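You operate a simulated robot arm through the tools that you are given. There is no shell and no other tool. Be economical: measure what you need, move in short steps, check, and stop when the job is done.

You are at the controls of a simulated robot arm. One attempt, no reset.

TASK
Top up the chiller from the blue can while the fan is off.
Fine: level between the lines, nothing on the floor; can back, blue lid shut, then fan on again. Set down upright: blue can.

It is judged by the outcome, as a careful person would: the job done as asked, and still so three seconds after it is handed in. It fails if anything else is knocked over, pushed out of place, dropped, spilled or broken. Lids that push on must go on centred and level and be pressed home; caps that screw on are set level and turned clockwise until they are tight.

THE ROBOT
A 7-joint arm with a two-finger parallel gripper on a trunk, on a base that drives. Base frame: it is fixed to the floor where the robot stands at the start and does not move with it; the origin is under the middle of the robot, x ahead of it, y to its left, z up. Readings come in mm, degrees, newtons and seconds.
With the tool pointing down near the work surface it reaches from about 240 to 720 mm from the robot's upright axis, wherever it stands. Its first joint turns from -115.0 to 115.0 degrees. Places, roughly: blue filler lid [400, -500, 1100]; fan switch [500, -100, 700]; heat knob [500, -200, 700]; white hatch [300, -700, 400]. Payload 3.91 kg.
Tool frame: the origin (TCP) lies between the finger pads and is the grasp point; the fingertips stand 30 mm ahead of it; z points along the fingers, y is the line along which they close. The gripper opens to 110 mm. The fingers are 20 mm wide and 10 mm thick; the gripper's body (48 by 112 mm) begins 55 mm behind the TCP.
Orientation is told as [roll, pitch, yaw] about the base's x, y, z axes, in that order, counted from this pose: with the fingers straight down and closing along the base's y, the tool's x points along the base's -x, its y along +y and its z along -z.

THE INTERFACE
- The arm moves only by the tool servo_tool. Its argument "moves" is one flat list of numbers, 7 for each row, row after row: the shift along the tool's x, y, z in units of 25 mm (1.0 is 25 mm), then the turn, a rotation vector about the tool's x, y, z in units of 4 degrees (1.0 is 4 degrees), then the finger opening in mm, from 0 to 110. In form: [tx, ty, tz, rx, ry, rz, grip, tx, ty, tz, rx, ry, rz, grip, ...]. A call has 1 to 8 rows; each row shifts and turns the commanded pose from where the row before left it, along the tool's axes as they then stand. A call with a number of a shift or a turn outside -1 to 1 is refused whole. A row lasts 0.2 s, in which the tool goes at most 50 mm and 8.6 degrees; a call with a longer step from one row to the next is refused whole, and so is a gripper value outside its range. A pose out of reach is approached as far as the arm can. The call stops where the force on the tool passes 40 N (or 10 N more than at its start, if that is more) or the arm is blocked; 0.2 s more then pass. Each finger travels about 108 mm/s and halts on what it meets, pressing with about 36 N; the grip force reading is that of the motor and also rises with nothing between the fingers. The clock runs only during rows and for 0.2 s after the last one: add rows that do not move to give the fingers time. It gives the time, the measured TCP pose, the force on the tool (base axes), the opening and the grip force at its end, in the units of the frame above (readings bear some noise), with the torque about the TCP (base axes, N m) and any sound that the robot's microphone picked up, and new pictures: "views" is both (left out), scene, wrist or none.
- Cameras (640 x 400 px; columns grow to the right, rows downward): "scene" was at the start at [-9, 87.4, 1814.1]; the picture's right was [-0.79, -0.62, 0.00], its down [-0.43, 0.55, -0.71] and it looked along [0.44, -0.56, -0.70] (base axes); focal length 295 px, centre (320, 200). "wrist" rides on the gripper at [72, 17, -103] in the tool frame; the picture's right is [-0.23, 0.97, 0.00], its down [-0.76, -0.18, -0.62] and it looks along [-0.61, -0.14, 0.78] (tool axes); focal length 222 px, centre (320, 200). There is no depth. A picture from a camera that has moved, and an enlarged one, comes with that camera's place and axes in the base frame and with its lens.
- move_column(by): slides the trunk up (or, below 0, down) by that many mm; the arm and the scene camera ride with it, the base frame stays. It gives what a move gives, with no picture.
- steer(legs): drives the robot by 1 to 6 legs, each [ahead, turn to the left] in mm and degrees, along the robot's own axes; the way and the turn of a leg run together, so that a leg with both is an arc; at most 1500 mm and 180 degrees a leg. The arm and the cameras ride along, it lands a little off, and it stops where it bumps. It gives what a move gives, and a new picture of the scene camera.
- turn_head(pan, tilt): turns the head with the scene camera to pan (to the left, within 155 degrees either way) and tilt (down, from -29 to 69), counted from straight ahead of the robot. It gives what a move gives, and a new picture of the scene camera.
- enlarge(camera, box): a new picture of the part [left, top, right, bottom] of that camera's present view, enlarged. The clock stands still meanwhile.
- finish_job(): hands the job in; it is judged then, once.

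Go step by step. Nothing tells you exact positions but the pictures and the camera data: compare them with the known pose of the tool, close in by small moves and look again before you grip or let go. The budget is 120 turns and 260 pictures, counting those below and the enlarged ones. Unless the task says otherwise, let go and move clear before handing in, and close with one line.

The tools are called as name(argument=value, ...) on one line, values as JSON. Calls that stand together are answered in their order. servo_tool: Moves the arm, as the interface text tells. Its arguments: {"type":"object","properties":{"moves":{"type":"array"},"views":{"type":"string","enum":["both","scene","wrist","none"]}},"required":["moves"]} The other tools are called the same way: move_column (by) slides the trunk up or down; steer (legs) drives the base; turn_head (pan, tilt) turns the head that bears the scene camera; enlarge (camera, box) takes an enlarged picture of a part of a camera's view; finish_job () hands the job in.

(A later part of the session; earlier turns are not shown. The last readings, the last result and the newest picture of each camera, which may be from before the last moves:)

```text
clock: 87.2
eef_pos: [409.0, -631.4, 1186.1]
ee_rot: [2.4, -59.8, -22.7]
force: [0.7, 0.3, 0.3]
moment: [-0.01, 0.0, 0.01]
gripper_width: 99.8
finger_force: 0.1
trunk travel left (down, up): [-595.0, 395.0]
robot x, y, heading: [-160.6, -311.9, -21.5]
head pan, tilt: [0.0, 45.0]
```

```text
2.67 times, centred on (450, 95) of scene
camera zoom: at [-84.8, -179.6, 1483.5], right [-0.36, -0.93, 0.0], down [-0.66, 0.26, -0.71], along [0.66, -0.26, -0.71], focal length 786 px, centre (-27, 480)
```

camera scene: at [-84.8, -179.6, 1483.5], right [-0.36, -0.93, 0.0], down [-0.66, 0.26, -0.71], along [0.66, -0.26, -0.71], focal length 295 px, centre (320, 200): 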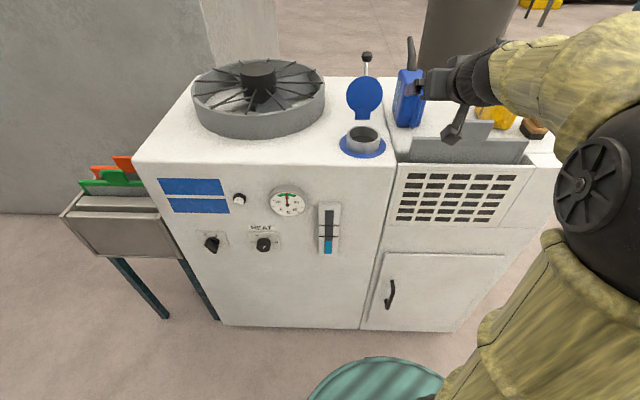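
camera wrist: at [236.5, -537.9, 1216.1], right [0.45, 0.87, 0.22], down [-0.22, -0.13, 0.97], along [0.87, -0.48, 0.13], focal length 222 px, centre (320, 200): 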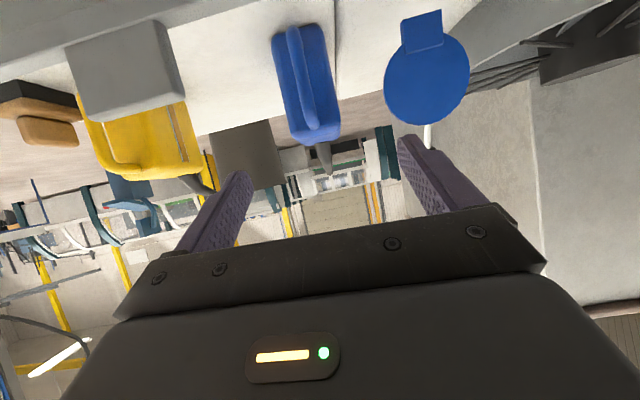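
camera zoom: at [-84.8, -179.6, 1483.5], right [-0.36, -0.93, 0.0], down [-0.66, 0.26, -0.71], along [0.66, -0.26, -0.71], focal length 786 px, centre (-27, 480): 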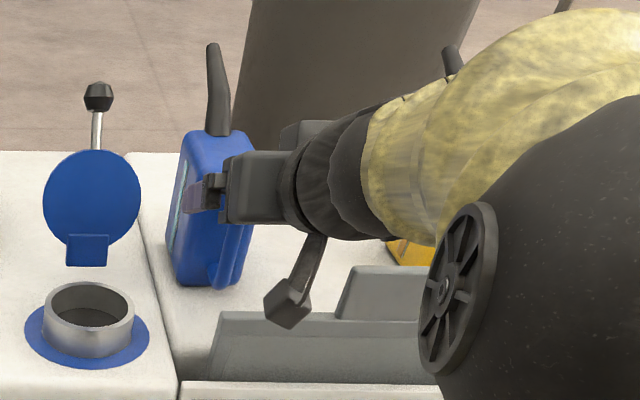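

servo_tool(moves=[0, 0, 0.8, 0, 0, 0, 100, 0, 0, 0.8, 0, 0, 0, 100, 0, 0, 0.8, 0, 0, 0, 100, 0, 0, 0.7, 0, 0, 0, 100], views="both")

enlarge(camera="wrist", box=[180, 60, 460, 260])

enlarge(camera="scene", box=[340, 20, 560, 170])

```text
clock: 88.2
eef_pos: [472.0, -655.0, 1146.6]
ee_rot: [2.4, -59.8, -22.7]
force: [-0.3, -0.6, 0.2]
moment: [0.0, 0.01, 0.02]
gripper_width: 100.1
finger_force: 0.1
trunk travel left (down, up): [-595.0, 395.0]
robot x, y, heading: [-166.3, -313.0, -21.5]
head pan, tilt: [0.0, 45.0]
camera scene: at [-84.9, -179.6, 1483.5], right [-0.36, -0.93, 0.0], down [-0.66, 0.26, -0.71], along [0.66, -0.26, -0.71], focal length 295 px, centre (320, 200)
camera wrist: at [359.3, -594.5, 1136.7], right [0.45, 0.87, 0.22], down [-0.22, -0.13, 0.97], along [0.87, -0.48, 0.13], focal length 222 px, centre (320, 200)
```

scene: 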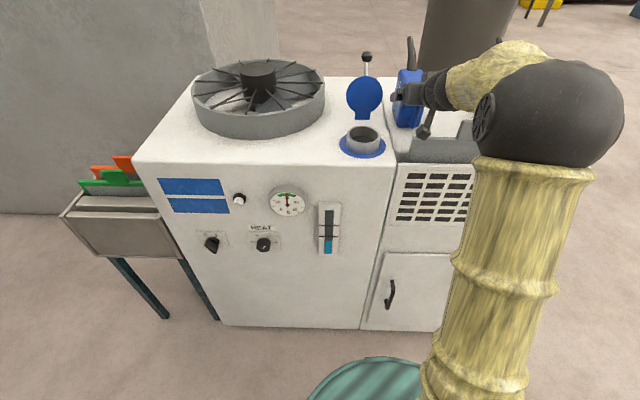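
wrist: 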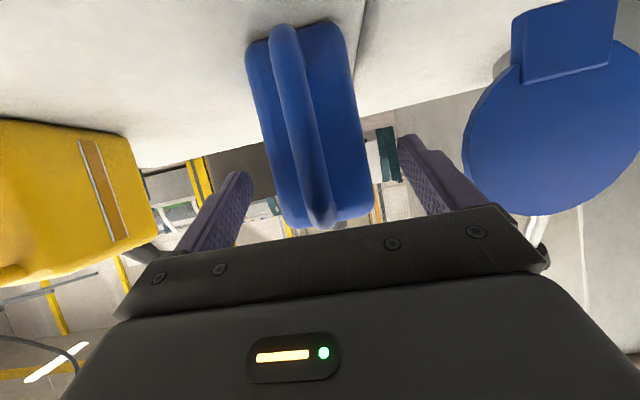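

```text
2.00 times, centred on (320, 160) of wrist
camera zoom: at [359.3, -594.5, 1136.7], right [0.45, 0.87, 0.22], down [-0.22, -0.13, 0.97], along [0.87, -0.48, 0.13], focal length 444 px, centre (320, 280)
```

zoom: 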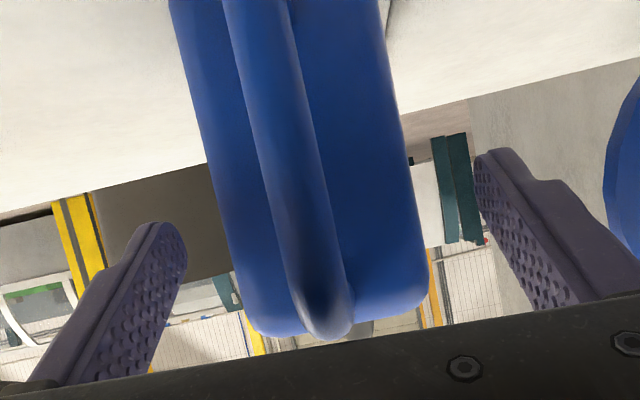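

```text
2.67 times, centred on (450, 95) of scene
camera zoom: at [-84.9, -179.6, 1483.5], right [-0.36, -0.93, 0.0], down [-0.66, 0.26, -0.71], along [0.66, -0.26, -0.71], focal length 786 px, centre (-27, 480)
```

zoom: 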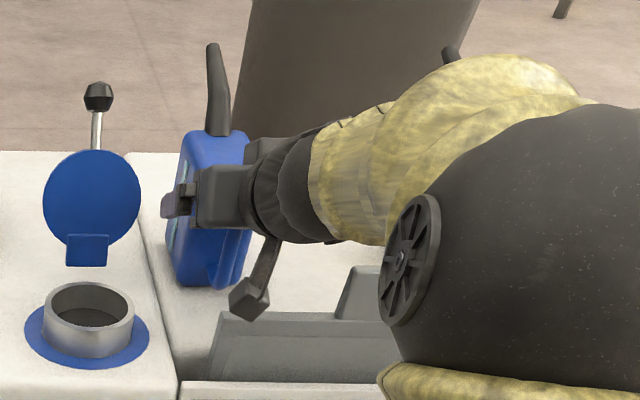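

servo_tool(moves=[0, 0, 0.5, 0, 0, 0, 100, 0, 0, 0, 0, 0, 0, 80, 0, 0, 0, 0, 0, 0, 66, 0, 0, 0, 0, 0, 0, 50, 0, 0, 0, 0, 0, 0, 40, 0, 0, 0, 0, 0, 0, 40], views="both")

```text
clock: 89.6
eef_pos: [480.9, -657.6, 1140.8]
ee_rot: [2.3, -59.9, -22.7]
force: [-0.6, -0.6, 1.3]
moment: [-0.36, -0.03, -0.14]
gripper_width: 66.7
finger_force: 35.9
trunk travel left (down, up): [-595.0, 395.0]
robot x, y, heading: [-161.5, -310.7, -21.3]
head pan, tilt: [0.0, 45.0]
camera scene: at [-85.7, -179.3, 1483.5], right [-0.36, -0.93, 0.0], down [-0.66, 0.26, -0.71], along [0.66, -0.26, -0.71], focal length 295 px, centre (320, 200)
camera wrist: at [368.3, -597.2, 1130.8], right [0.45, 0.87, 0.22], down [-0.22, -0.13, 0.97], along [0.87, -0.48, 0.13], focal length 222 px, centre (320, 200)
```

scene: 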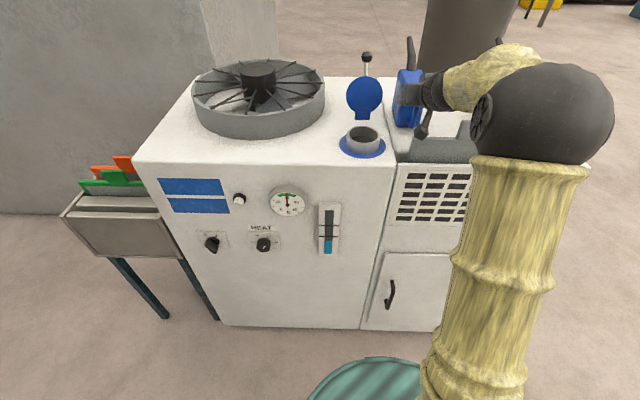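
wrist: 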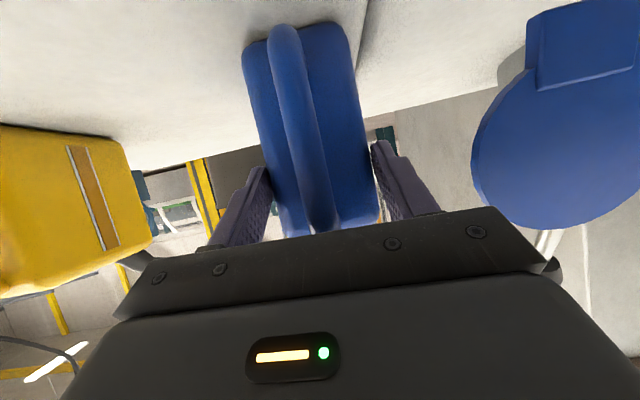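

Firm grip at 66.7 mm. The home pose is TCP [480.9,-657.6,1140.8]. I'll lift slowly and check the can doesn't swing.

servo_tool(moves=[-0.3, 0, -0.17, 0, 0, 0, 40, -0.5, 0, -0.29, 0, 0, 0, 40, -0.8, 0, -0.46, 0, 0, 0, 40, -0.8, 0, -0.46, 0, 0, 0, 40], views="both")

enlarge(camera="scene", box=[340, 20, 560, 170])

```text
clock: 90.6
eef_pos: [480.5, -660.4, 1212.4]
ee_rot: [2.4, -59.7, -22.7]
force: [-0.3, 0.0, -4.2]
moment: [0.08, 0.24, 0.01]
gripper_width: 66.2
finger_force: 36.2
trunk travel left (down, up): [-595.0, 395.0]
robot x, y, heading: [-160.6, -314.3, -21.7]
head pan, tilt: [0.0, 45.0]
camera scene: at [-85.1, -179.4, 1483.4], right [-0.36, -0.93, 0.0], down [-0.66, 0.26, -0.71], along [0.66, -0.26, -0.71], focal length 295 px, centre (320, 200)
camera wrist: at [368.4, -600.1, 1200.5], right [0.45, 0.87, 0.22], down [-0.22, -0.13, 0.97], along [0.87, -0.48, 0.13], focal length 222 px, centre (320, 200)
```

scene: 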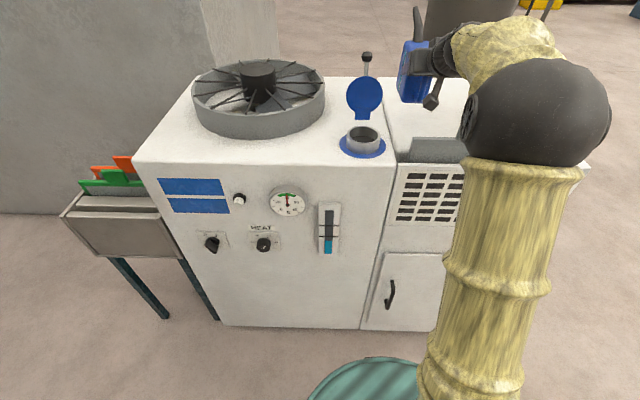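
wrist: 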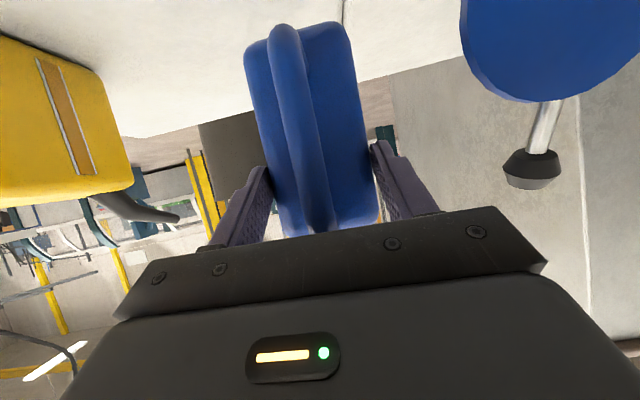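

```text
2.67 times, centred on (450, 95) of scene
camera zoom: at [-85.1, -179.4, 1483.4], right [-0.36, -0.93, 0.0], down [-0.66, 0.26, -0.71], along [0.66, -0.26, -0.71], focal length 786 px, centre (-27, 480)
```

zoom: 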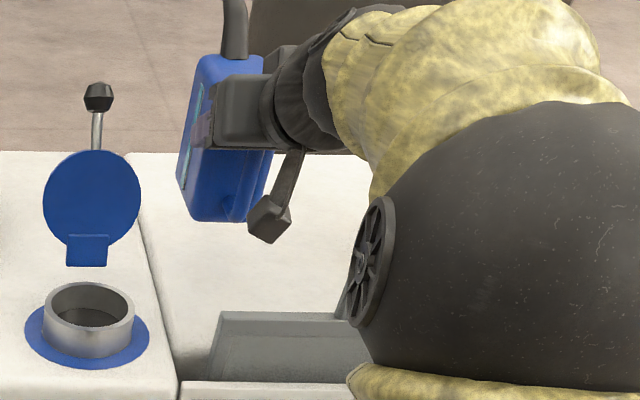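

The lift is steady; the can weighs only about 0.4 kg. I'll bring it back clear of the open lid, then across to the filler.

servo_tool(moves=[-0.1, 0, -0.99, 0, 0, 0, 40, 0.1, 0, -0.99, 0, 0, 0, 40, 0.5, 0, -0.85, 0, 0, 0, 40, 0.52, 0, -0.85, 0, 0, 0, 40, 0.52, 0, -0.85, 0, 0, 0, 40, 0.52, 0, -0.85, 0, 0, 0, 40, 0.52, 0, -0.85, 0, 0, 0, 40, 0.52, 0, -0.85, 0, 0, 0, 40], views="none")

servo_tool(moves=[0.5, 0.3, -0.85, 0, 0, 0, 40, 0.25, 0.8, -0.42, 0, 0, 0, 40, 0, 1, 0, 0, 0, 0, 40, 0, 1, 0, 0, 0, 0, 40, 0, 1, 0, 0, 0, 0, 40, 0, 0.8, 0, 0, 0, 0, 40, 0, 0.3, 0, 0, 0, 0, 40], views="both")

```text
clock: 92.4
eef_pos: [300.8, -591.9, 1231.9]
ee_rot: [2.4, -59.9, -22.7]
force: [-0.7, -0.3, -4.3]
moment: [0.09, 0.23, 0.0]
gripper_width: 66.1
finger_force: 36.2
trunk travel left (down, up): [-595.0, 395.0]
robot x, y, heading: [-159.6, -312.0, -21.7]
head pan, tilt: [0.0, 45.0]
```

```text
clock: 94.0
eef_pos: [313.4, -456.6, 1235.2]
ee_rot: [2.4, -59.8, -22.8]
force: [-0.6, -0.4, -3.3]
moment: [0.12, 0.25, 0.0]
gripper_width: 65.8
finger_force: 36.0
trunk travel left (down, up): [-595.0, 395.0]
robot x, y, heading: [-160.8, -314.7, -21.4]
head pan, tilt: [0.0, 45.0]
camera scene: at [-85.0, -179.3, 1483.5], right [-0.36, -0.93, 0.0], down [-0.66, 0.26, -0.71], along [0.66, -0.26, -0.71], focal length 295 px, centre (320, 200)
camera wrist: at [201.6, -396.4, 1224.3], right [0.45, 0.87, 0.22], down [-0.22, -0.13, 0.97], along [0.87, -0.48, 0.13], focal length 222 px, centre (320, 200)
```

scene: 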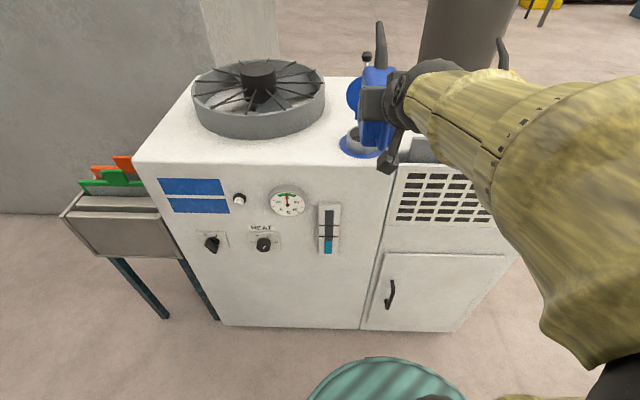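
wrist: 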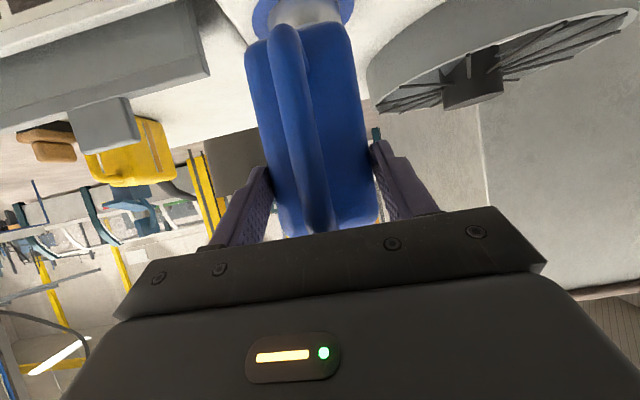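

enlarge(camera="scene", box=[320, 10, 440, 170])

enlarge(camera="scene", box=[300, 190, 360, 270])

```text
2.50 times, centred on (380, 90) of scene
camera zoom: at [-85.0, -179.3, 1483.5], right [-0.36, -0.93, 0.0], down [-0.66, 0.26, -0.71], along [0.66, -0.26, -0.71], focal length 737 px, centre (170, 475)
```

zoom: 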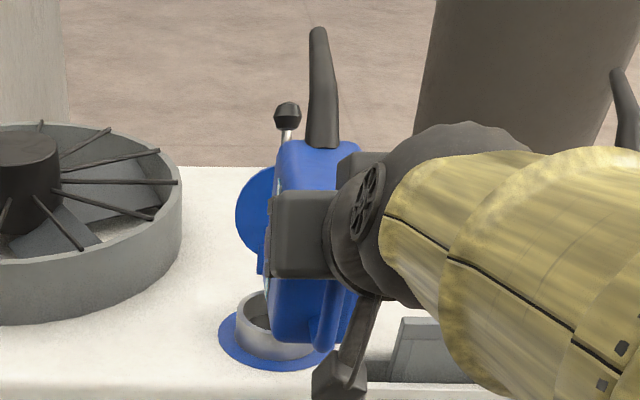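

```text
5.00 times, centred on (330, 230) of scene
camera zoom: at [-85.0, -179.3, 1483.5], right [-0.36, -0.93, 0.0], down [-0.66, 0.26, -0.71], along [0.66, -0.26, -0.71], focal length 1474 px, centre (270, 50)
```

zoom: 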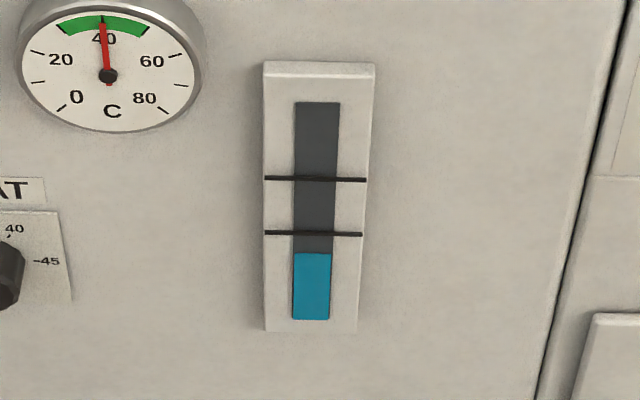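

The gauge is ready to watch: the level is just below the lower line. Now I'll tilt in stages, keeping the spout tip over the filler mouth.

servo_tool(moves=[0.5, 0.08, -0.13, 0, 1, 0, 40, 0.51, 0.08, -0.09, 0, 1, 0, 40, 0.52, 0.08, -0.06, 0, 1, 0, 40, 0.52, 0.08, -0.02, 0, 1, 0, 40, 0.27, 0, 0.17, 0, 1, 0, 40, 0.26, 0, 0.19, 0, 1, 0, 40, 0.25, 0, 0.2, 0, 1, 0, 40], views="scene")

enlarge(camera="scene", box=[300, 10, 460, 170])

```text
clock: 95.6
eef_pos: [277.9, -433.1, 1174.3]
ee_rot: [1.4, -31.9, -21.3]
force: [0.2, 0.4, -4.3]
moment: [0.04, 0.14, 0.01]
gripper_width: 65.9
finger_force: 36.4
trunk travel left (down, up): [-595.0, 395.0]
robot x, y, heading: [-162.3, -310.8, -21.3]
head pan, tilt: [0.0, 45.0]
camera scene: at [-85.0, -179.4, 1483.5], right [-0.36, -0.93, 0.0], down [-0.66, 0.26, -0.71], along [0.66, -0.26, -0.71], focal length 295 px, centre (320, 200)
```

scene: 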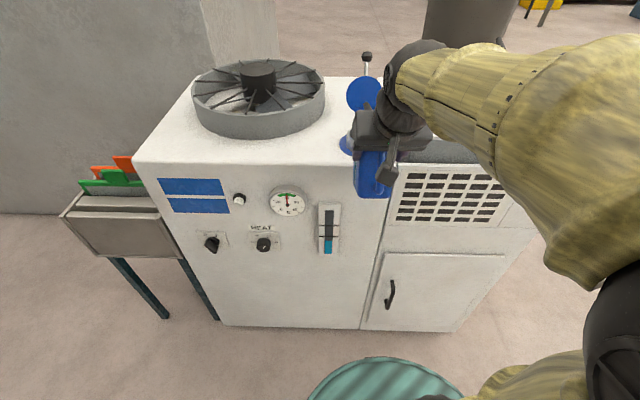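

```text
2.50 times, centred on (380, 90) of scene
camera zoom: at [-85.0, -179.4, 1483.5], right [-0.36, -0.93, 0.0], down [-0.66, 0.26, -0.71], along [0.66, -0.26, -0.71], focal length 737 px, centre (170, 475)
```

zoom: 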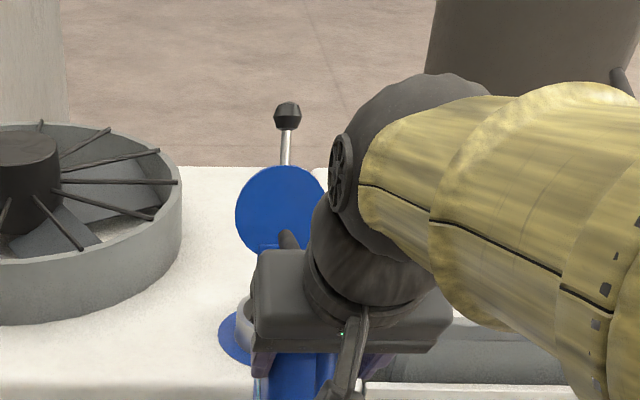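

servo_tool(moves=[0.18, 0, 0.29, 0, 1, 0, 40, 0.16, 0, 0.31, 0, 1, 0, 40, 0.14, 0, 0.32, 0, 1, 0, 40], views="both")

enlarge(camera="scene", box=[300, 90, 420, 270])

```text
clock: 96.4
eef_pos: [276.8, -432.3, 1147.7]
ee_rot: [1.3, -19.7, -21.1]
force: [0.3, -0.7, -4.3]
moment: [0.09, 0.1, 0.01]
gripper_width: 65.7
finger_force: 35.5
trunk travel left (down, up): [-595.0, 395.0]
robot x, y, heading: [-158.4, -315.4, -21.4]
head pan, tilt: [0.0, 45.0]
camera scene: at [-84.9, -179.5, 1483.5], right [-0.36, -0.93, 0.0], down [-0.66, 0.26, -0.71], along [0.66, -0.26, -0.71], focal length 295 px, centre (320, 200)
camera wrist: at [185.8, -382.7, 1220.2], right [0.54, 0.83, 0.1], down [0.4, -0.36, 0.84], along [0.74, -0.42, -0.53], focal length 222 px, centre (320, 200)
```

scene: 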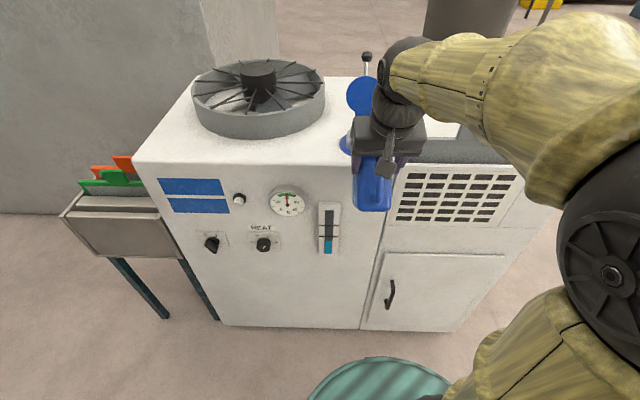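
wrist: 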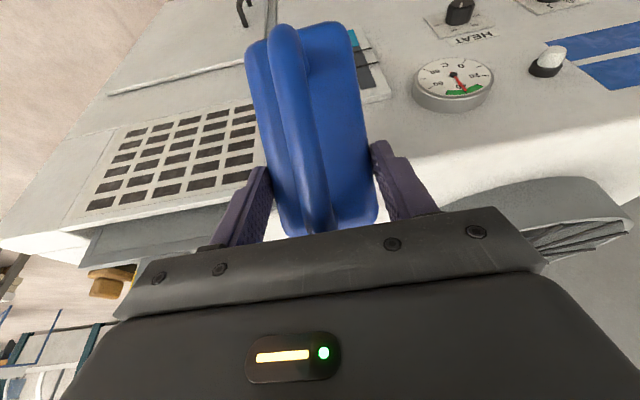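

```text
2.22 times, centred on (360, 180) of scene
camera zoom: at [-84.9, -179.5, 1483.5], right [-0.36, -0.93, 0.0], down [-0.66, 0.26, -0.71], along [0.66, -0.26, -0.71], focal length 655 px, centre (231, 244)
```

zoom: 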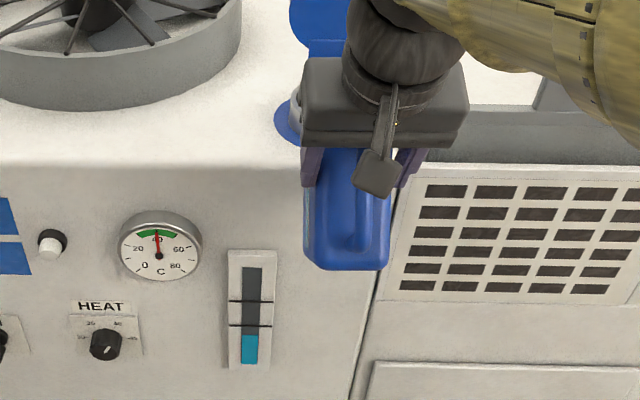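

servo_tool(moves=[-0.12, 0, -0.32, 0, 1, 0, 40, -0.09, 0, -0.33, 0, 1, 0, 40], views="none")

enlarge(camera="scene", box=[300, 90, 420, 270])

servo_tool(moves=[-0.24, 0, -0.38, 0, 1, 0, 40, -0.22, 0, -0.39, 0, 1, 0, 40], views="none")

enlarge(camera="scene", box=[300, 90, 420, 270])

```text
clock: 97.0
eef_pos: [276.3, -433.6, 1165.3]
ee_rot: [1.2, -12.0, -20.9]
force: [1.4, -0.9, 1.2]
moment: [-0.35, -0.93, -0.06]
gripper_width: 65.9
finger_force: 35.5
trunk travel left (down, up): [-595.0, 395.0]
robot x, y, heading: [-158.6, -310.0, -21.3]
head pan, tilt: [0.0, 45.0]
```

```text
2.22 times, centred on (360, 180) of scene
camera zoom: at [-85.1, -179.5, 1483.6], right [-0.36, -0.93, 0.0], down [-0.66, 0.26, -0.71], along [0.66, -0.26, -0.71], focal length 655 px, centre (231, 244)
```

zoom: 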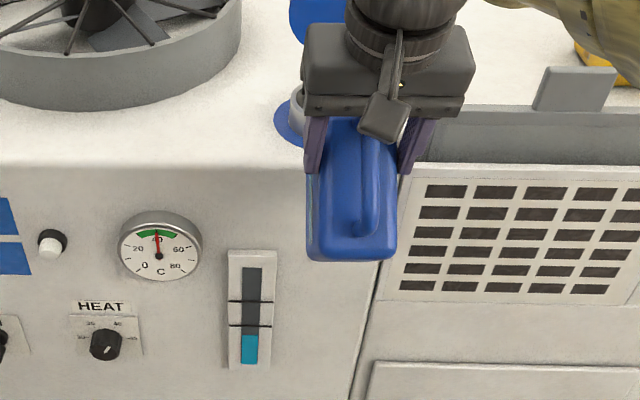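

```text
clock: 97.6
eef_pos: [282.8, -437.2, 1187.5]
ee_rot: [1.3, -3.8, -20.7]
force: [1.9, -1.7, 1.7]
moment: [-0.4, -0.91, -0.01]
gripper_width: 65.9
finger_force: 35.9
trunk travel left (down, up): [-595.0, 395.0]
robot x, y, heading: [-157.2, -314.5, -21.4]
head pan, tilt: [0.0, 45.0]
```

```text
2.22 times, centred on (360, 180) of scene
camera zoom: at [-85.4, -179.4, 1483.5], right [-0.36, -0.93, 0.0], down [-0.66, 0.26, -0.71], along [0.66, -0.26, -0.71], focal length 655 px, centre (231, 244)
```

zoom: 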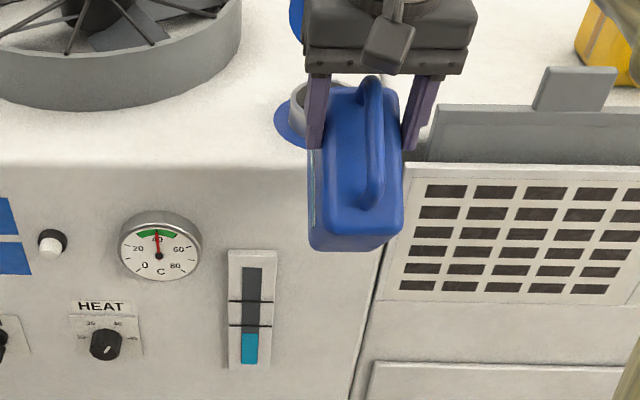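

A contact force has appeared: about 6 N up, with a moment. I'll look at the spout area before going further.

enlarge(camera="scene", box=[330, 70, 420, 170])

servo_tool(moves=[0, 0, -0.4, 0, 0, 0, 40, 0, 0, -0.4, 0, 0, 0, 40], views="both")

enlarge(camera="scene", box=[330, 70, 420, 170])

```text
4.00 times, centred on (375, 120) of scene
camera zoom: at [-85.4, -179.4, 1483.5], right [-0.36, -0.93, 0.0], down [-0.66, 0.26, -0.71], along [0.66, -0.26, -0.71], focal length 1179 px, centre (100, 520)
```

zoom: 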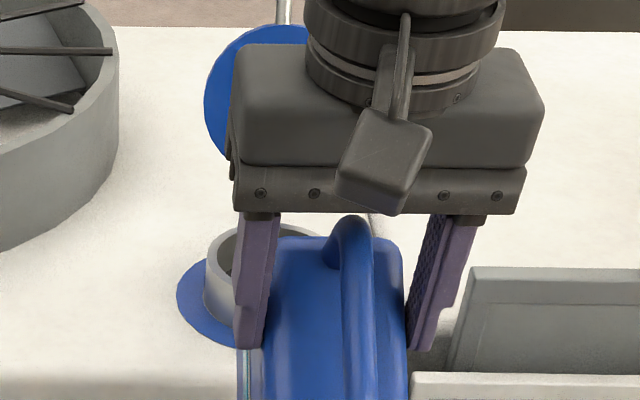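

```text
clock: 98.2
eef_pos: [283.2, -437.1, 1206.6]
ee_rot: [1.2, -3.9, -20.7]
force: [-1.2, 0.6, -3.7]
moment: [0.02, 0.04, -0.01]
gripper_width: 65.7
finger_force: 35.9
trunk travel left (down, up): [-595.0, 395.0]
robot x, y, heading: [-164.2, -311.0, -21.4]
head pan, tilt: [0.0, 45.0]
camera scene: at [-85.1, -179.4, 1483.4], right [-0.36, -0.93, 0.0], down [-0.66, 0.26, -0.71], along [0.66, -0.26, -0.71], focal length 295 px, centre (320, 200)
camera wrist: at [212.7, -395.4, 1304.5], right [0.55, 0.83, 0.04], down [0.61, -0.43, 0.67], along [0.57, -0.35, -0.74], focal length 222 px, centre (320, 200)
```

scene: 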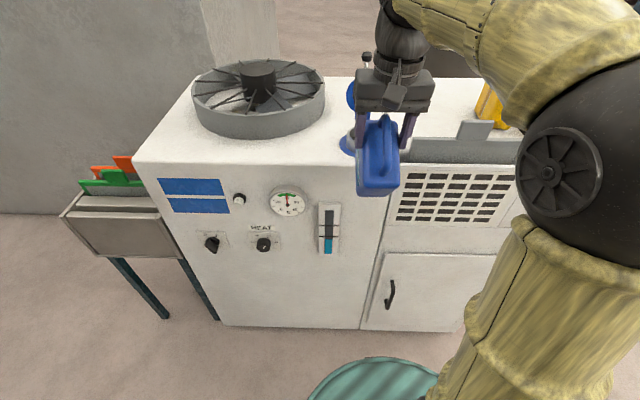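
wrist: 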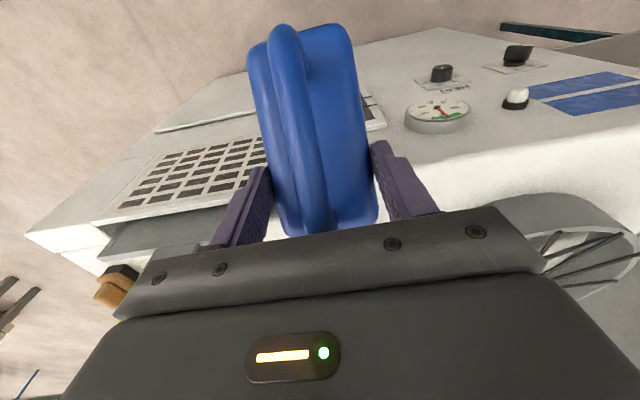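

```text
4.00 times, centred on (375, 120) of scene
camera zoom: at [-85.1, -179.4, 1483.4], right [-0.36, -0.93, 0.0], down [-0.66, 0.26, -0.71], along [0.66, -0.26, -0.71], focal length 1179 px, centre (100, 520)
```

zoom: 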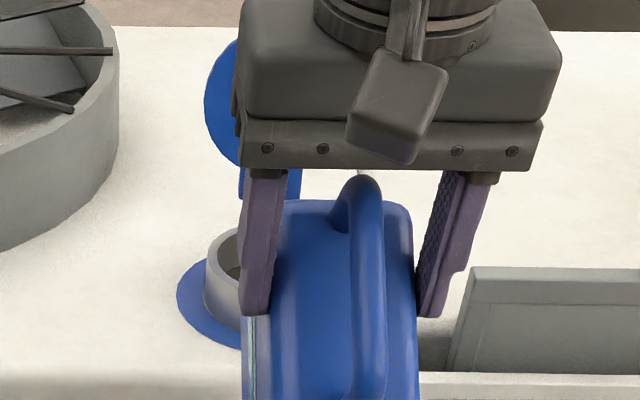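

I can't see the spout tip from here. I'll back the tilt off, shift right, and yaw 40° so the spout enters the mouth from the front-right, in view of the head camera.

servo_tool(moves=[0, 0, -0.5, 0, -1, 0, 40, 0, 0, -0.5, 0, -1, 0, 40, 0, 0, -0.5, 0, -1, 0, 40, 0, 0, -0.5, 0, -1, 0, 40, 0, 0, -0.5, 0, -1, 0, 40], views="none")

servo_tool(moves=[-0.21, -0.9, 0.09, 0, 0, 0, 40, -0.21, -0.9, 0.09, 0, 0, 0, 40, -0.21, -0.9, 0.09, 0, 0, 0, 40, -0.21, -0.9, 0.09, 0, 0, 0, 40, -0.21, -0.9, 0.09, 0, 0, 0, 40, 0, 0, 0, -0.41, 0, -0.91, 40, 0, 0, 0, -0.41, 0, -0.91, 40], views="none")

servo_tool(moves=[0, 0, 0, -0.41, 0, -0.91, 40, 0, 0, 0, -0.41, 0, -0.91, 40, 0, 0, 0, -0.41, 0, -0.91, 40, 0, 0, 0, -0.41, 0, -0.91, 40, 0, 0, 0, -0.41, 0, -0.91, 40, 0, 0, 0, -0.41, 0, -0.91, 40, 0, 0, 0, -0.41, 0, -0.91, 40, 0, 0, 0, -0.41, 0, -0.91, 40], views="both")

enlarge(camera="scene", box=[320, 30, 500, 180])

```text
clock: 99.4
eef_pos: [269.0, -433.7, 1268.1]
ee_rot: [1.3, -24.0, -21.1]
force: [0.1, -0.4, -4.0]
moment: [0.05, 0.1, 0.03]
gripper_width: 65.9
finger_force: 36.4
trunk travel left (down, up): [-595.0, 395.0]
robot x, y, heading: [-159.6, -309.2, -21.5]
head pan, tilt: [0.0, 45.0]
```

```text
clock: 101.0
eef_pos: [258.4, -549.1, 1265.1]
ee_rot: [1.3, -24.0, -13.1]
force: [-0.4, -0.9, -5.0]
moment: [0.03, 0.12, 0.01]
gripper_width: 65.7
finger_force: 35.7
trunk travel left (down, up): [-595.0, 395.0]
robot x, y, heading: [-161.4, -310.8, -21.2]
head pan, tilt: [0.0, 45.0]
```

```text
clock: 102.8
eef_pos: [257.5, -549.8, 1266.7]
ee_rot: [1.3, -24.7, 18.9]
force: [-0.3, 0.3, -5.1]
moment: [-0.04, 0.15, 0.04]
gripper_width: 65.9
finger_force: 35.7
trunk travel left (down, up): [-595.0, 395.0]
robot x, y, heading: [-160.1, -314.4, -21.3]
head pan, tilt: [0.0, 45.0]
camera scene: at [-85.0, -179.5, 1483.5], right [-0.36, -0.93, 0.0], down [-0.66, 0.26, -0.71], along [0.66, -0.26, -0.71], focal length 295 px, centre (320, 200)
camera wrist: at [148.8, -571.6, 1329.5], right [-0.13, 0.98, 0.12], down [0.47, -0.04, 0.88], along [0.87, 0.17, -0.46], focal length 222 px, centre (320, 200)
```

scene: 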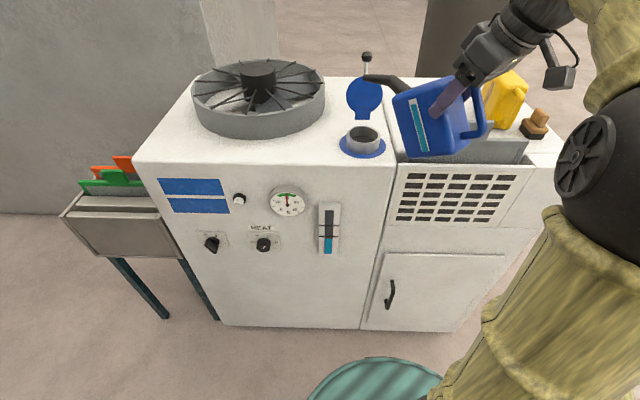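
wrist: 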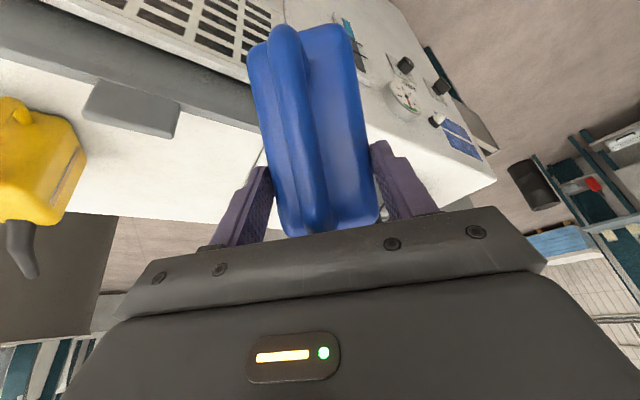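

```text
2.67 times, centred on (410, 105) of scene
camera zoom: at [-85.0, -179.5, 1483.5], right [-0.36, -0.93, 0.0], down [-0.66, 0.26, -0.71], along [0.66, -0.26, -0.71], focal length 786 px, centre (80, 453)
```

zoom: 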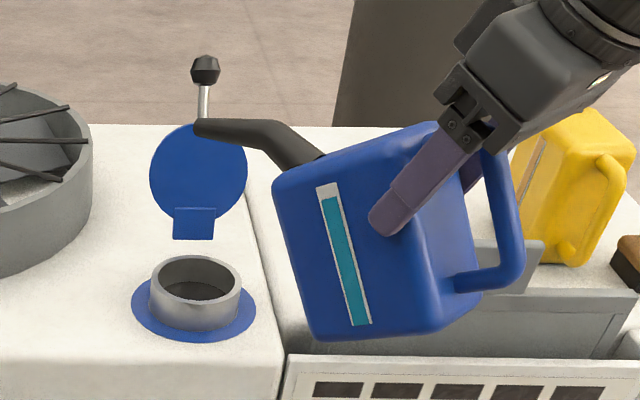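

Now I can see everything: spout tip, mouth, can level and gauge. I'll lower the tip over the mouth.

servo_tool(moves=[0.4, -0.1, 0.77, 0, 0, 0, 40, 0.4, -0.1, 0.77, 0, 0, 0, 40, 0.4, -0.1, 0.77, 0, 0, 0, 40, 0.4, -0.1, 0.77, 0, 0, 0, 40, 0.4, -0.1, 0.72, 0, 0, 0, 40], views="none")

enlarge(camera="scene", box=[300, 70, 480, 220])

```text
clock: 104.0
eef_pos: [253.5, -561.6, 1158.0]
ee_rot: [1.2, -24.7, 18.8]
force: [-0.3, -0.3, -4.2]
moment: [-0.02, 0.11, 0.02]
gripper_width: 66.1
finger_force: 36.3
trunk travel left (down, up): [-595.0, 395.0]
robot x, y, heading: [-162.6, -311.7, -21.4]
head pan, tilt: [0.0, 45.0]
```

```text
2.67 times, centred on (390, 145) of scene
camera zoom: at [-85.0, -179.6, 1483.5], right [-0.36, -0.93, 0.0], down [-0.66, 0.26, -0.71], along [0.66, -0.26, -0.71], focal length 786 px, centre (133, 347)
```

zoom: 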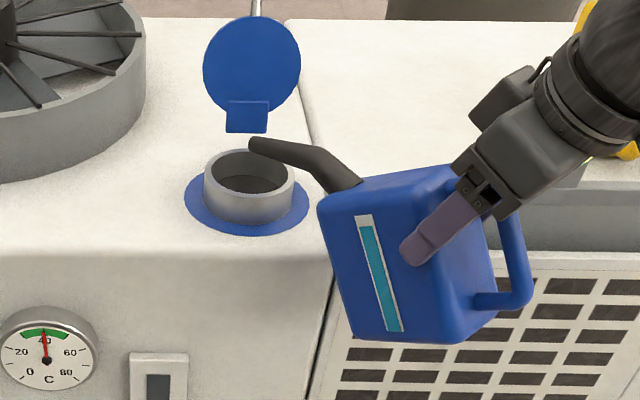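

servo_tool(moves=[-0.3, 0, -0.29, 0, 1, 0, 40, -0.28, 0, -0.31, 0, 1, 0, 40, -0.26, 0, -0.33, 0, 1, 0, 40], views="none")

enlarge(camera="scene", box=[300, 90, 480, 260])

```text
clock: 104.8
eef_pos: [266.6, -556.8, 1186.7]
ee_rot: [1.2, -12.6, 19.1]
force: [0.6, 0.7, -4.9]
moment: [-0.06, 0.08, -0.01]
gripper_width: 65.8
finger_force: 36.1
trunk travel left (down, up): [-595.0, 395.0]
robot x, y, heading: [-158.5, -314.0, -21.4]
head pan, tilt: [0.0, 45.0]
```

```text
2.35 times, centred on (390, 175) of scene
camera zoom: at [-84.9, -179.4, 1483.4], right [-0.36, -0.93, 0.0], down [-0.66, 0.26, -0.71], along [0.66, -0.26, -0.71], focal length 694 px, centre (155, 259)
```

zoom: 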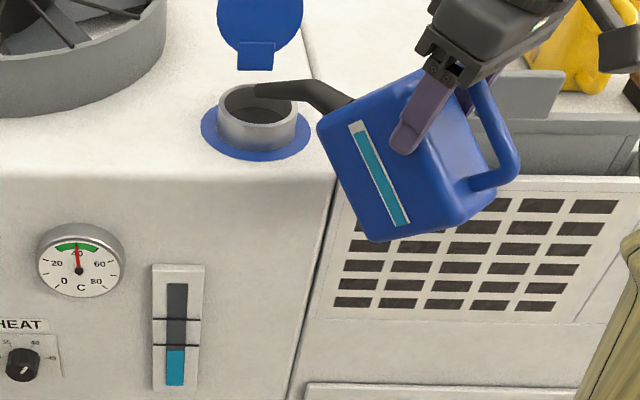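

servo_tool(moves=[-0.35, 0, -0.44, 0, 1, 0, 40], views="none")

enlarge(camera="scene", box=[300, 90, 480, 260])

servo_tool(moves=[-0.31, 0, -0.47, 0, 1, 0, 40], views="none")

enlarge(camera="scene", box=[300, 90, 480, 260])

```text
clock: 105.2
eef_pos: [274.3, -556.4, 1200.3]
ee_rot: [1.3, -8.7, 19.2]
force: [1.0, 0.5, -4.4]
moment: [-0.01, 0.07, 0.0]
gripper_width: 65.8
finger_force: 35.7
trunk travel left (down, up): [-595.0, 395.0]
robot x, y, heading: [-162.4, -310.6, -21.4]
head pan, tilt: [0.0, 45.0]
```

```text
2.35 times, centred on (390, 175) of scene
camera zoom: at [-84.6, -179.5, 1483.4], right [-0.36, -0.93, 0.0], down [-0.66, 0.26, -0.71], along [0.66, -0.26, -0.71], focal length 694 px, centre (155, 259)
```

zoom: 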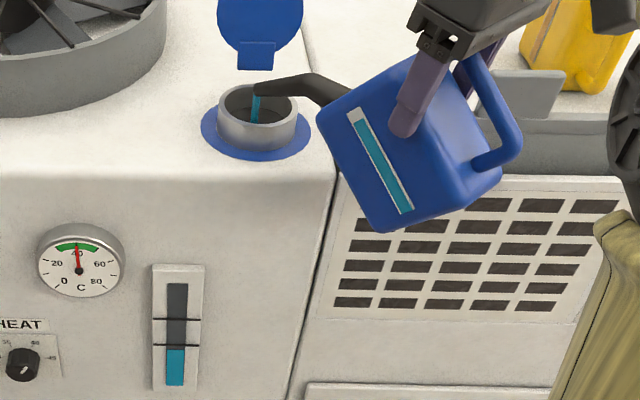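

```text
clock: 105.6
eef_pos: [278.2, -554.6, 1212.8]
ee_rot: [1.3, -4.7, 19.3]
force: [-0.7, -0.7, -3.9]
moment: [-0.01, 0.06, 0.03]
gripper_width: 65.7
finger_force: 36.0
trunk travel left (down, up): [-595.0, 395.0]
robot x, y, heading: [-162.0, -313.9, -21.4]
head pan, tilt: [0.0, 45.0]
```

```text
2.35 times, centred on (390, 175) of scene
camera zoom: at [-84.6, -179.6, 1483.4], right [-0.36, -0.93, 0.0], down [-0.66, 0.26, -0.71], along [0.66, -0.26, -0.71], focal length 694 px, centre (155, 259)
```

zoom: 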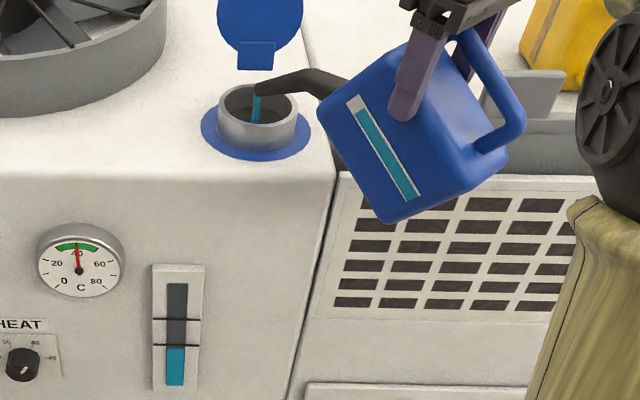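

A clean stream is falling inside the mouth and the gauge is rising. I'll hold and watch.

servo_tool(moves=[0, 0, 0, 0, 0, 0, 40, 0, 0, 0, 0, 0, 0, 40, 0, 0, 0, 0, 0, 0, 40], views="none")

enlarge(camera="scene", box=[300, 90, 480, 260])

```text
clock: 106.4
eef_pos: [278.8, -553.9, 1213.1]
ee_rot: [1.3, -4.8, 19.2]
force: [-0.1, 0.0, -3.7]
moment: [-0.06, 0.06, 0.03]
gripper_width: 65.8
finger_force: 35.8
trunk travel left (down, up): [-595.0, 395.0]
robot x, y, heading: [-161.4, -311.9, -21.3]
head pan, tilt: [0.0, 45.0]
```

```text
2.35 times, centred on (390, 175) of scene
camera zoom: at [-85.2, -179.5, 1483.5], right [-0.36, -0.93, 0.0], down [-0.66, 0.26, -0.71], along [0.66, -0.26, -0.71], focal length 694 px, centre (155, 259)
```

zoom: 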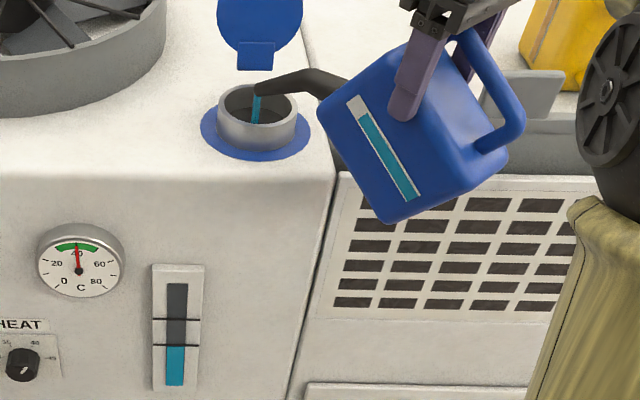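

servo_tool(moves=[0, 0, 0, 0, 0, 0, 40, 0, 0, 0, 0, 0, 0, 40, 0, 0, 0, 0, 0, 0, 40, 0, 0, 0, 0, 0, 0, 40, 0, 0, 0, 0, 0, 0, 40, 0, 0, 0, 0, 0, 0, 40, 0, 0, 0, 0, 0, 0, 40], views="none")

enlarge(camera="scene", box=[300, 90, 480, 260])

```text
clock: 108.0
eef_pos: [279.5, -554.0, 1212.9]
ee_rot: [1.1, -4.7, 19.1]
force: [0.5, -1.2, -4.7]
moment: [-0.01, 0.06, 0.06]
gripper_width: 65.9
finger_force: 35.9
trunk travel left (down, up): [-595.0, 395.0]
robot x, y, heading: [-161.6, -314.3, -21.4]
head pan, tilt: [0.0, 45.0]
```

```text
2.35 times, centred on (390, 175) of scene
camera zoom: at [-85.1, -179.5, 1483.5], right [-0.36, -0.93, 0.0], down [-0.66, 0.26, -0.71], along [0.66, -0.26, -0.71], focal length 694 px, centre (155, 259)
```

zoom: 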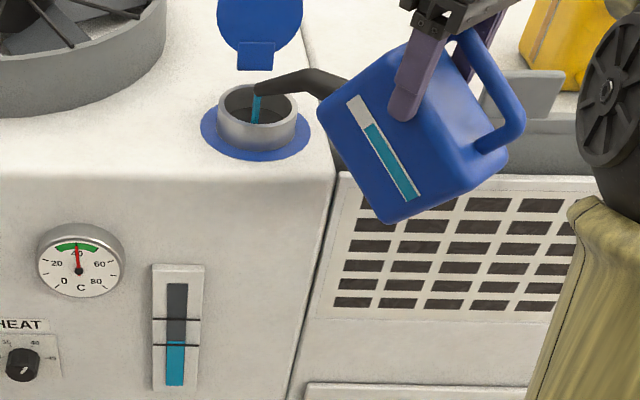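

servo_tool(moves=[0, 0, 0, 0, 0, 0, 40, 0, 0, 0, 0, 0, 0, 40, 0, 0, 0, 0, 0, 0, 40, 0, 0, 0, 0, 0, 0, 40, 0, 0, 0, 0, 0, 0, 40, 0, 0, 0, 0, 0, 0, 40], views="none")

enlarge(camera="scene", box=[300, 90, 480, 260])

```text
clock: 109.4
eef_pos: [278.7, -554.7, 1212.0]
ee_rot: [1.2, -4.7, 19.3]
force: [-0.1, -0.1, -4.0]
moment: [0.04, 0.09, -0.01]
gripper_width: 65.6
finger_force: 36.3
trunk travel left (down, up): [-595.0, 395.0]
robot x, y, heading: [-162.5, -311.2, -21.1]
head pan, tilt: [0.0, 45.0]
```

```text
2.35 times, centred on (390, 175) of scene
camera zoom: at [-85.1, -179.5, 1483.5], right [-0.36, -0.93, 0.0], down [-0.66, 0.26, -0.71], along [0.66, -0.26, -0.71], focal length 694 px, centre (155, 259)
```

zoom: 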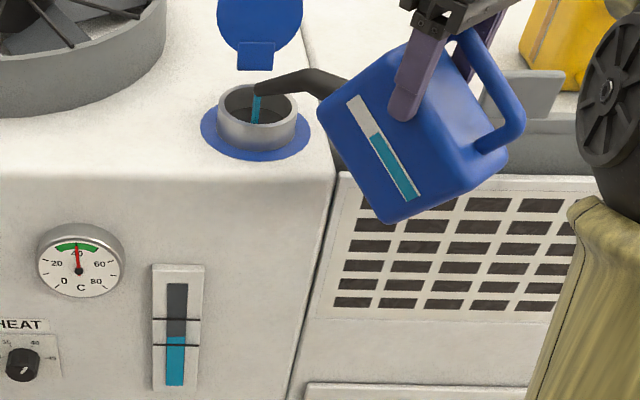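

Level is about mid-band. I'll tilt back, keeping the tip over the mouth.

servo_tool(moves=[0.29, 0, 0.47, 0, -1, 0, 40, 0.34, 0, 0.44, 0, -1, 0, 40, 0.26, 0, 0.3, 0, -1, 0, 40, 0.28, 0, 0.2, 0, -1, 0, 40, 0.3, 0, 0.1, 0, -1, 0, 40], views="none")

enlarge(camera="scene", box=[300, 90, 480, 260])

```text
clock: 110.6
eef_pos: [250.2, -562.9, 1168.9]
ee_rot: [1.3, -24.8, 18.8]
force: [0.1, 0.7, -3.6]
moment: [-0.06, 0.15, -0.01]
gripper_width: 65.9
finger_force: 35.8
trunk travel left (down, up): [-595.0, 395.0]
robot x, y, heading: [-163.1, -311.6, -21.6]
head pan, tilt: [0.0, 45.0]
```

```text
2.35 times, centred on (390, 175) of scene
camera zoom: at [-85.4, -179.4, 1483.5], right [-0.36, -0.93, 0.0], down [-0.66, 0.26, -0.71], along [0.66, -0.26, -0.71], focal length 694 px, centre (155, 259)
```

zoom: 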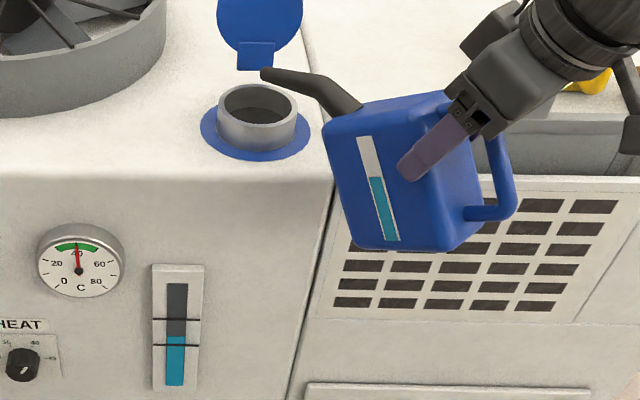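

Level is between the lines and nothing has spilled. I'll bring the can upright while raising it, then yaw back to the home heading.

servo_tool(moves=[-0.2, 0, -0.4, 0, -1, 0, 40, -0.22, 0, -0.38, 0, -1, 0, 40, -0.24, 0, -0.36, 0, -1, 0, 40, -0.27, 0, -0.34, 0, -1, 0, 40, -0.29, 0, -0.32, 0, -1, 0, 40, -0.31, 0, -0.3, 0, -1, 0, 40, -0.33, 0, -0.28, 0, -1, 0, 40, -0.35, 0, -0.25, 0, -1, 0, 40], views="none")

servo_tool(moves=[-0.3, 0, -0.2, 0, -0.8, 0, 40, 0, 0, 0, 1, 0, 0.58, 40, 0, 0, 0, 1, 0, 0.58, 40, 0, 0, 0, 1, 0, 0.58, 40, 0, 0, 0, 1, 0, 0.58, 40, 0, 0, 0, 1, 0, 0.58, 40, 0, 0, 0, 1, 0, 0.58, 40, 0, 0, 0, 1, 0, 0.58, 40], views="both")

```text
clock: 112.4
eef_pos: [253.3, -564.2, 1253.7]
ee_rot: [2.2, -56.9, 17.5]
force: [0.1, -0.4, -4.0]
moment: [-0.09, 0.23, -0.01]
gripper_width: 65.6
finger_force: 36.2
trunk travel left (down, up): [-595.0, 395.0]
robot x, y, heading: [-161.8, -314.8, -21.4]
head pan, tilt: [0.0, 45.0]
```

```text
clock: 114.2
eef_pos: [252.1, -565.1, 1263.4]
ee_rot: [1.9, -59.2, -14.8]
force: [1.0, -0.1, -4.9]
moment: [0.09, 0.25, 0.0]
gripper_width: 65.9
finger_force: 35.9
trunk travel left (down, up): [-595.0, 395.0]
robot x, y, heading: [-166.0, -314.7, -21.4]
head pan, tilt: [0.0, 45.0]
camera scene: at [-85.1, -179.3, 1483.5], right [-0.36, -0.93, 0.0], down [-0.66, 0.26, -0.71], along [0.66, -0.26, -0.71], focal length 295 px, centre (320, 200)
camera wrist: at [133.4, -519.0, 1253.6], right [0.33, 0.92, 0.21], down [-0.19, -0.16, 0.97], along [0.92, -0.36, 0.12], focal length 222 px, centre (320, 200)
```

scene: 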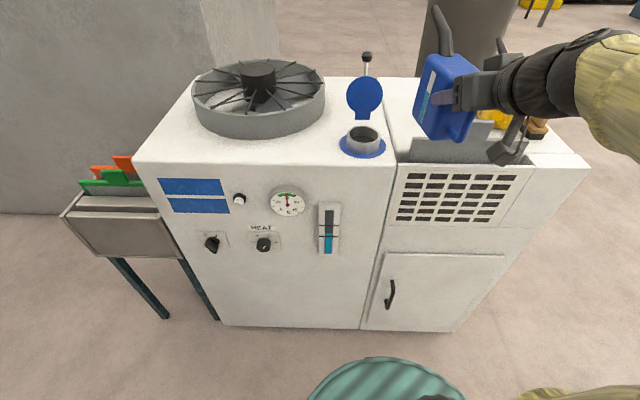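
wrist: 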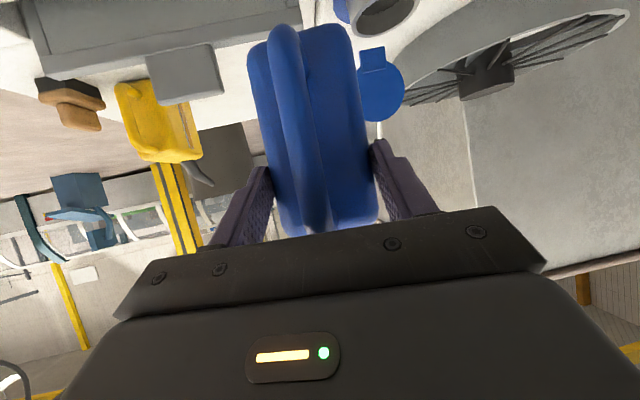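

servo_tool(moves=[0, 0, 0, 0.86, -0.09, 0.5, 40, 0, 0, 0, 0.86, -0.09, 0.5, 40, -0.5, 0, 0.86, 0, 0, 0, 40, -0.5, 0, 0.86, 0, 0, 0, 40, -0.5, 0, 0.86, 0, 0, 0, 40, -0.5, 0, 0.86, 0, 0, 0, 40, -0.5, 0, 0.86, 0, 0, 0, 40, -0.5, 0, 0.86, 0, 0, 0, 40], views="none")

servo_tool(moves=[-0.3, 0, 0.98, 0, 0, 0, 40, -0.3, 0, 0.98, 0, 0, 0, 40, -0.3, 0, 0.98, 0, 0, 0, 40], views="both")

```text
clock: 116.0
eef_pos: [392.3, -615.0, 1263.1]
ee_rot: [2.1, -59.7, -22.7]
force: [-0.3, -0.3, -4.5]
moment: [0.08, 0.23, 0.0]
gripper_width: 65.9
finger_force: 36.1
trunk travel left (down, up): [-595.0, 395.0]
robot x, y, heading: [-160.8, -311.4, -21.3]
head pan, tilt: [0.0, 45.0]
```

```text
clock: 116.8
eef_pos: [462.8, -645.1, 1245.5]
ee_rot: [2.0, -59.8, -22.8]
force: [0.4, 0.4, -5.1]
moment: [0.08, 0.24, 0.01]
gripper_width: 65.8
finger_force: 36.2
trunk travel left (down, up): [-595.0, 395.0]
robot x, y, heading: [-165.3, -313.9, -21.5]
head pan, tilt: [0.0, 45.0]
camera scene: at [-84.2, -179.9, 1483.4], right [-0.36, -0.93, 0.0], down [-0.66, 0.26, -0.71], along [0.66, -0.26, -0.71], focal length 295 px, centre (320, 200)
camera wrist: at [350.7, -583.8, 1234.7], right [0.45, 0.86, 0.21], down [-0.22, -0.13, 0.97], along [0.86, -0.49, 0.13], focal length 222 px, centre (320, 200)
```

scene: 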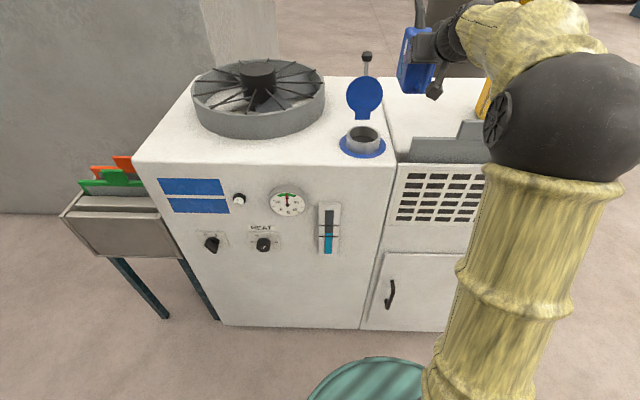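
wrist: 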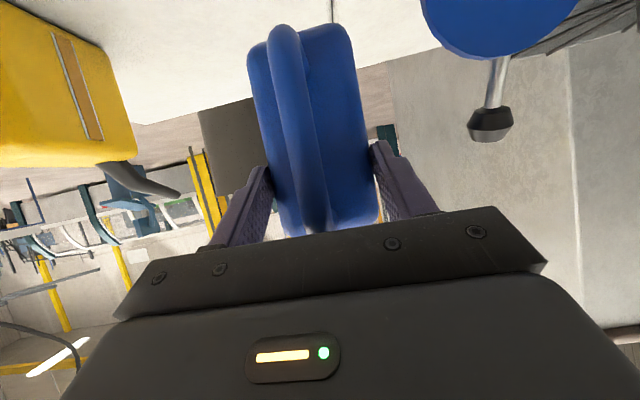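

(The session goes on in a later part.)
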